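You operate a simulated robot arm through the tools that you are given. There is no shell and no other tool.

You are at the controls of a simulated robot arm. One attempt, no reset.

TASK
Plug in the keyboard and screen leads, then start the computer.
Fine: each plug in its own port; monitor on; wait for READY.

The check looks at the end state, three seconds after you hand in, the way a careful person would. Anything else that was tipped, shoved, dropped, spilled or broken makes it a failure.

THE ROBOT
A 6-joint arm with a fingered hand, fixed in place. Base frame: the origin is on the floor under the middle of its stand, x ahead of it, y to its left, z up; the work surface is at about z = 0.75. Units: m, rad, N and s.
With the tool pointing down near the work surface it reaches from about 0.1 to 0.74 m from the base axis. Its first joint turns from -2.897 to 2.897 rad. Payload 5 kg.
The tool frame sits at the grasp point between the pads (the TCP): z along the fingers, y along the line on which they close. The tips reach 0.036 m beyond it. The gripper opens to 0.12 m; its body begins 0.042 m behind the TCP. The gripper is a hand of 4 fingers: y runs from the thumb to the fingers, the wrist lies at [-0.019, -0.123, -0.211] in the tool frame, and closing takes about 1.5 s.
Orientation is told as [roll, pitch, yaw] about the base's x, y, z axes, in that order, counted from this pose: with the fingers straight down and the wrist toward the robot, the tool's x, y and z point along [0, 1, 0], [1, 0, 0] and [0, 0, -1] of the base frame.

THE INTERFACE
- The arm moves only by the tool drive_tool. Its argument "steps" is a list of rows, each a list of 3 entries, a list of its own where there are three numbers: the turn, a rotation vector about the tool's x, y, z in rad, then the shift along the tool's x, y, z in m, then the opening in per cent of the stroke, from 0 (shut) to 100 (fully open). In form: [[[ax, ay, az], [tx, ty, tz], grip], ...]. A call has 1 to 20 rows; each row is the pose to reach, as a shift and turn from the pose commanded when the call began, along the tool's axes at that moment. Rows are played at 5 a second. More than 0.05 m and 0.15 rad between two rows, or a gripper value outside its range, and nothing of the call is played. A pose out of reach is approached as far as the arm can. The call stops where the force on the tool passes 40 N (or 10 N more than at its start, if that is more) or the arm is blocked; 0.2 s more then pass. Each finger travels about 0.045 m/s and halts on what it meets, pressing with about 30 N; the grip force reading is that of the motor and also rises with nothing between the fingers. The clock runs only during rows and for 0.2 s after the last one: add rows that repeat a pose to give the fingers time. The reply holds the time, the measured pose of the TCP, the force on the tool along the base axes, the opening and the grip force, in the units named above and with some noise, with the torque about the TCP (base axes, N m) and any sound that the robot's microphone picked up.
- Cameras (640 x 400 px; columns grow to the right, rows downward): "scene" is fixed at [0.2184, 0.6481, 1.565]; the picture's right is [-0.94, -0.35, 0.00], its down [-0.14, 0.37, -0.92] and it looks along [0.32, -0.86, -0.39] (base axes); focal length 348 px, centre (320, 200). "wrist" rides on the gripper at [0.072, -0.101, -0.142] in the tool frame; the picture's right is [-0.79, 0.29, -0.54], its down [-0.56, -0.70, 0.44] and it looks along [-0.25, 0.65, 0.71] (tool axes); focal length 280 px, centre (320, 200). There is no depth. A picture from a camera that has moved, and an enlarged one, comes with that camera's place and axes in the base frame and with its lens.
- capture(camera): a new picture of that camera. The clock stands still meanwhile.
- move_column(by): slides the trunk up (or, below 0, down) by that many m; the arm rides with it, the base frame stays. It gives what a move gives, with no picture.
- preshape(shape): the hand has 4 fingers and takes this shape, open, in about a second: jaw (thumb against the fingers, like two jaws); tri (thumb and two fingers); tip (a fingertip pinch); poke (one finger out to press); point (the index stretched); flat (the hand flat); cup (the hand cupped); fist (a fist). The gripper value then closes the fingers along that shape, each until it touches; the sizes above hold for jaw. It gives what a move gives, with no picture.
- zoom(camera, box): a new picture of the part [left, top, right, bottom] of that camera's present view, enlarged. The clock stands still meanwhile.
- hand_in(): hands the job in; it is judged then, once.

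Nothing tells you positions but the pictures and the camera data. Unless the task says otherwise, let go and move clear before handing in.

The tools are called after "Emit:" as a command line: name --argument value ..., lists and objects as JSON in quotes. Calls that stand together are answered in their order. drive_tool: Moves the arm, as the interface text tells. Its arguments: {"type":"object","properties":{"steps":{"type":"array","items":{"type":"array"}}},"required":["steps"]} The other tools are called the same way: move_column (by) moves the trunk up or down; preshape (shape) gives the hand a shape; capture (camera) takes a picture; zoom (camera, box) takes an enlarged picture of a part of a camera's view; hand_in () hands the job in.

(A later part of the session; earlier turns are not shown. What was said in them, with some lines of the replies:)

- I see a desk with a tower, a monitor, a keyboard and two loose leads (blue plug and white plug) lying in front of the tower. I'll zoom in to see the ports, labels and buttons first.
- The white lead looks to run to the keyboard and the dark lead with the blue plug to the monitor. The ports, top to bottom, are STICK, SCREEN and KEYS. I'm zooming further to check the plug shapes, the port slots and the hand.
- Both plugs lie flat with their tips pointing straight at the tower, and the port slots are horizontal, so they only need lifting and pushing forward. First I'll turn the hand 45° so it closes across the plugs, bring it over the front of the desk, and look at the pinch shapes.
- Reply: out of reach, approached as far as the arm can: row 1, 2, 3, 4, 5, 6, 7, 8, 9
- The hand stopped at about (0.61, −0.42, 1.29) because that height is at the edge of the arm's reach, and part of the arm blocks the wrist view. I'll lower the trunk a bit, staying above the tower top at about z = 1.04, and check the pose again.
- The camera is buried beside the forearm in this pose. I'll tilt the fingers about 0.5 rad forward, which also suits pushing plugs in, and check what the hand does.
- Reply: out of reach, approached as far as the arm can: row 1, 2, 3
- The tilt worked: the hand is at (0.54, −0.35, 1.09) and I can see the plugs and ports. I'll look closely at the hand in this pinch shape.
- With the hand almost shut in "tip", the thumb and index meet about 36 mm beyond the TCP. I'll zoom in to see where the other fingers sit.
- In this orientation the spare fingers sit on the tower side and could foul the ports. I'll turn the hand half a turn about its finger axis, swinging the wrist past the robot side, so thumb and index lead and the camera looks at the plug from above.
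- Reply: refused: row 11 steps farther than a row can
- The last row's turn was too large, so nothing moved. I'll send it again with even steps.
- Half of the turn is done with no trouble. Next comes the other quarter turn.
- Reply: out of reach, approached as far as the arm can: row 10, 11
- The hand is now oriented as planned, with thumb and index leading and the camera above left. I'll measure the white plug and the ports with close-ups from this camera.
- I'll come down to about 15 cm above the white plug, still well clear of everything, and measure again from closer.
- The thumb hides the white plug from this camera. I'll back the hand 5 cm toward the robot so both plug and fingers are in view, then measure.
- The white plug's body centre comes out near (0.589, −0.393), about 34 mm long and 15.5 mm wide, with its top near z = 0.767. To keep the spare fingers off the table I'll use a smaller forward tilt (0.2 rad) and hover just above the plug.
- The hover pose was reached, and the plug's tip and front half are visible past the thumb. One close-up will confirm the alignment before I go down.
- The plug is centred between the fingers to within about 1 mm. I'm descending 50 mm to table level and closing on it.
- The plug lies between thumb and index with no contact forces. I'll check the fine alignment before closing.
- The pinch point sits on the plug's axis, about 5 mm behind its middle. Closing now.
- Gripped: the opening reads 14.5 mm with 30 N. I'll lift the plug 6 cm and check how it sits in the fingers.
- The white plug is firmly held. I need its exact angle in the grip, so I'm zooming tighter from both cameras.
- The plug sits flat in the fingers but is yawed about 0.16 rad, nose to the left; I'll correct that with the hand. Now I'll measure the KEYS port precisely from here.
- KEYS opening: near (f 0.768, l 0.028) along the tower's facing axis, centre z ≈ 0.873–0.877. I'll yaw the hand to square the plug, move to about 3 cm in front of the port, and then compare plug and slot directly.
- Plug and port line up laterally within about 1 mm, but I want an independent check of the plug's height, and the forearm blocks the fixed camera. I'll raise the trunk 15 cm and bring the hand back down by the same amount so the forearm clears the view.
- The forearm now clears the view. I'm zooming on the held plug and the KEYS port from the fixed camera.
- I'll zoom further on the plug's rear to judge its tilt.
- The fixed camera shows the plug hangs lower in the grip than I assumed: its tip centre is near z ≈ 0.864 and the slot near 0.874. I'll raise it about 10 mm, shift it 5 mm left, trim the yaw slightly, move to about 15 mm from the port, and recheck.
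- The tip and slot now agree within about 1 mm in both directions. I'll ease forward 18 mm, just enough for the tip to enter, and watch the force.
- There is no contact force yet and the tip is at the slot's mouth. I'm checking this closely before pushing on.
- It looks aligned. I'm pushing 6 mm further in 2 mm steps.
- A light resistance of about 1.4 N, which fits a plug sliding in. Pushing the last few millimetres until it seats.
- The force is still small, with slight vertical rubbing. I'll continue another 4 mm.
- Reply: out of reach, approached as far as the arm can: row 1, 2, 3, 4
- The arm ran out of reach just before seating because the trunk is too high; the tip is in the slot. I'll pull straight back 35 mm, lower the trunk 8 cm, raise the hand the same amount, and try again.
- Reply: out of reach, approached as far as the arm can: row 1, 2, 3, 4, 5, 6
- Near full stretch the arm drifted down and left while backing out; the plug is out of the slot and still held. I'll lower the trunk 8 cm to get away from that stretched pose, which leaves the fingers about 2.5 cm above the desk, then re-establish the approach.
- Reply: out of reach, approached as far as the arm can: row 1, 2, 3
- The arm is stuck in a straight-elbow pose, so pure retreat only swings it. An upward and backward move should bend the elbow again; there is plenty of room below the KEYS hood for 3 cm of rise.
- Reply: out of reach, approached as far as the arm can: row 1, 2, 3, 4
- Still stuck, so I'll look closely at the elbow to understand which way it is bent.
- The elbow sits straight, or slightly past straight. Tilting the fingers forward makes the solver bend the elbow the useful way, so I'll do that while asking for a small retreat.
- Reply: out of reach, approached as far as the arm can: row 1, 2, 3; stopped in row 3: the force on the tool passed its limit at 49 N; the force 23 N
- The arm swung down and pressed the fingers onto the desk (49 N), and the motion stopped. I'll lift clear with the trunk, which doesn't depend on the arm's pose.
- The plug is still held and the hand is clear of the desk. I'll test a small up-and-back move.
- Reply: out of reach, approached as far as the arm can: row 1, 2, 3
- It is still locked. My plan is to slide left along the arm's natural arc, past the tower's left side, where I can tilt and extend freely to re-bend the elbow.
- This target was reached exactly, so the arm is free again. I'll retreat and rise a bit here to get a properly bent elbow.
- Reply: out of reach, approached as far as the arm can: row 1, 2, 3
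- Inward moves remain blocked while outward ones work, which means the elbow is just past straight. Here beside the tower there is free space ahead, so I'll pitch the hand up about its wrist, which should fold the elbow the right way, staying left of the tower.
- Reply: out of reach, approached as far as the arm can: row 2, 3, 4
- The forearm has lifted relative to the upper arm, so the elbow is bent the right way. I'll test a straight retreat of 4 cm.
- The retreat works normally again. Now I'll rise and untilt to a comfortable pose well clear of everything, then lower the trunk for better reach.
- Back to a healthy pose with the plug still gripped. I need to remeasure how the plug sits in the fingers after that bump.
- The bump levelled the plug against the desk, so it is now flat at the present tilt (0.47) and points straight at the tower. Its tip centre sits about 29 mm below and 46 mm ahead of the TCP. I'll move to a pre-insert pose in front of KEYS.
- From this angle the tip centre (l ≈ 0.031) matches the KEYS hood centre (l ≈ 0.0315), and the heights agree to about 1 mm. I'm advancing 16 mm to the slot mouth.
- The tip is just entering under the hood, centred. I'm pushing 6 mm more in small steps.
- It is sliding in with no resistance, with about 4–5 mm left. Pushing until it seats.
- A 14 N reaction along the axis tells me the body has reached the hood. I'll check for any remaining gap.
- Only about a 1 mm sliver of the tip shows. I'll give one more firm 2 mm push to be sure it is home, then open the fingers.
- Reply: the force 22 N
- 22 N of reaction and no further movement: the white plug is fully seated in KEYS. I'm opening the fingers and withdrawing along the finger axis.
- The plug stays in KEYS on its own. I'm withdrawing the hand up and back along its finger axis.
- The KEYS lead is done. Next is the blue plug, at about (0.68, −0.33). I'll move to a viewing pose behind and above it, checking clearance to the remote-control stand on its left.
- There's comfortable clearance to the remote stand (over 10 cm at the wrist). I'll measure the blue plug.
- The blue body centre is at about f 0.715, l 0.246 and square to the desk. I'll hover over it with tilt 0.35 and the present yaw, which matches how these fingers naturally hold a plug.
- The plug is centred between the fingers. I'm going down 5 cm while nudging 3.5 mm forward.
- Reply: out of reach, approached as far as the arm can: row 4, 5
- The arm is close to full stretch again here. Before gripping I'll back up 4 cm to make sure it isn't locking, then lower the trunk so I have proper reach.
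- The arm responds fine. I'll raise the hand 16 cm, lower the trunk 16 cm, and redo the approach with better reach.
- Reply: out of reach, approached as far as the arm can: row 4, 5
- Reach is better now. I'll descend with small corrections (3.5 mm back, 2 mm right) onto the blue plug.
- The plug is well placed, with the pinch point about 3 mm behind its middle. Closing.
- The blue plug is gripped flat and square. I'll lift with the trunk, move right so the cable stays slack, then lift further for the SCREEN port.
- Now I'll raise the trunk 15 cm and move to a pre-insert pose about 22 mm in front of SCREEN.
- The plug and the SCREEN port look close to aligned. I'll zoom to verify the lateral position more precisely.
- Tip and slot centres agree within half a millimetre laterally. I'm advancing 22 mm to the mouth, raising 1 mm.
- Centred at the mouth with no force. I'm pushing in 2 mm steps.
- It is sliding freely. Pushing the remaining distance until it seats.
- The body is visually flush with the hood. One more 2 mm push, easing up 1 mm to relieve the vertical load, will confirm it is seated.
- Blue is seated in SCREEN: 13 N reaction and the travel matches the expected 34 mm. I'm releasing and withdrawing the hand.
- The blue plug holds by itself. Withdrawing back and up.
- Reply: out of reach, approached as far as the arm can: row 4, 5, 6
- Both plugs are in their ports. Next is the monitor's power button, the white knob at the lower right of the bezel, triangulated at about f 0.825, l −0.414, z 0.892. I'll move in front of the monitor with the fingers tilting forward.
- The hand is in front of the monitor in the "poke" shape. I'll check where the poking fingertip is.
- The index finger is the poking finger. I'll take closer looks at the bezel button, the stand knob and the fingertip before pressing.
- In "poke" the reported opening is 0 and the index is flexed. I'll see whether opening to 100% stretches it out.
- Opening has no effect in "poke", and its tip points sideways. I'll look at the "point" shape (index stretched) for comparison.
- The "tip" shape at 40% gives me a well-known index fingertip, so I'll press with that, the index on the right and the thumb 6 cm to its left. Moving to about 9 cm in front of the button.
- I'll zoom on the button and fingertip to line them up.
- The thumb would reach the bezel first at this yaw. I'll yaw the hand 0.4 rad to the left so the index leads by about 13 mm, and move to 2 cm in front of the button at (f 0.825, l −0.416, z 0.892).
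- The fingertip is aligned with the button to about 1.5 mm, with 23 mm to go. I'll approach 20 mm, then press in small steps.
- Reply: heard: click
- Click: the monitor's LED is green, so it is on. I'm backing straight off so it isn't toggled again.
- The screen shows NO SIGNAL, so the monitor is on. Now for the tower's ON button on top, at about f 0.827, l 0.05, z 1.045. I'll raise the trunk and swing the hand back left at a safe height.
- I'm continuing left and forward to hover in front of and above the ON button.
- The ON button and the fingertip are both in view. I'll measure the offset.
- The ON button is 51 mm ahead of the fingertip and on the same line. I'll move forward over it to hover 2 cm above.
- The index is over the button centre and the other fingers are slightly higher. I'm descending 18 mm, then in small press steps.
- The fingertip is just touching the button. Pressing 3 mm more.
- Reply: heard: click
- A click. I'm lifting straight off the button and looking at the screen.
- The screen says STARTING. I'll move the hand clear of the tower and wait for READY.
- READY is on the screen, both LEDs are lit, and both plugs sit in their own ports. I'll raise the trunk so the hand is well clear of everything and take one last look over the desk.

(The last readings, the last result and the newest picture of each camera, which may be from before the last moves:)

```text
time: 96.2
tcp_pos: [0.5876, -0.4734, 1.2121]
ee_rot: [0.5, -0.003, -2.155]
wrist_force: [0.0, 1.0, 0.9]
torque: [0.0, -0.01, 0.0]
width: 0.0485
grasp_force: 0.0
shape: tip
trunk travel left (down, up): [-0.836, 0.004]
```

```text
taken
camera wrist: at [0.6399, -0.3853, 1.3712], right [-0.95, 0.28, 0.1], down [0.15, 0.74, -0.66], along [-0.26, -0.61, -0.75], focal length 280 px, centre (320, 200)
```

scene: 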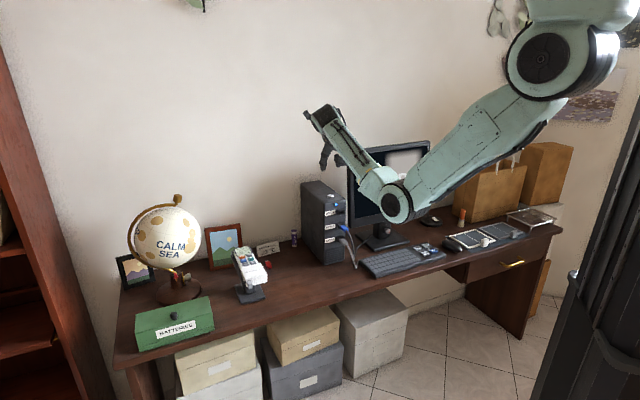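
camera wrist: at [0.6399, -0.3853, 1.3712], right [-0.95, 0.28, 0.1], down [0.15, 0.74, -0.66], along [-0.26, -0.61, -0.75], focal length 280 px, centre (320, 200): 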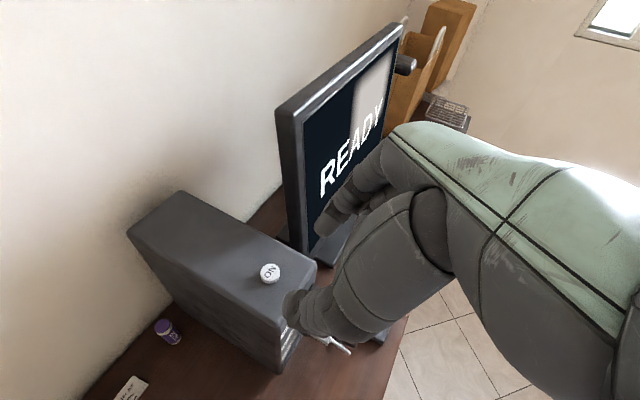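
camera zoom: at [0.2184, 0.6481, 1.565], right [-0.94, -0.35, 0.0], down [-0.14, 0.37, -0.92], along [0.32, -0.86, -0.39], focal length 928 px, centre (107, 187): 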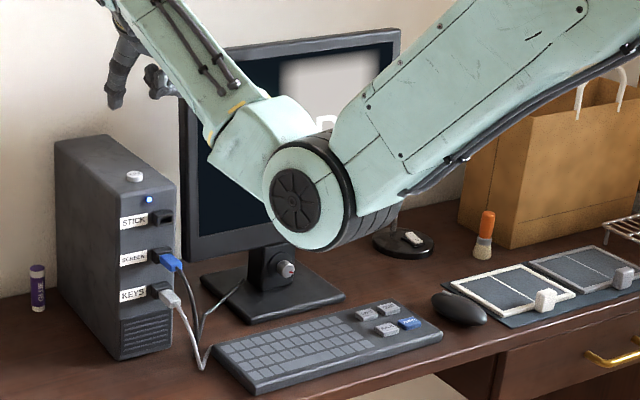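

The keyboard plug is in KEYS, the screen plug is in SCREEN, the monitor is on, and the computer shows READY. Nothing else on the desk has been displaced and the hand is clear. Handing in.

Emit:
hand_in

```text
The job is handed in.
```

The computer is started. The white keyboard lead is in KEYS, the blue screen lead is in SCREEN, the monitor is on, and the screen showed READY before I handed in.

Two things happened along the way:

- **White plug:** My first try at KEYS ran the arm out of reach just before the plug seated. I pulled it out, and while I was freeing the stuck arm the fingers pressed onto the desk with about 49 N before stopping. The plug stayed in the grip, and on the second try it seated fully.
- **Blue plug:** It went into SCREEN on the first try and stayed in place when released.

In the last pictures nothing else on the desk looked moved, and the hand was clear of everything.
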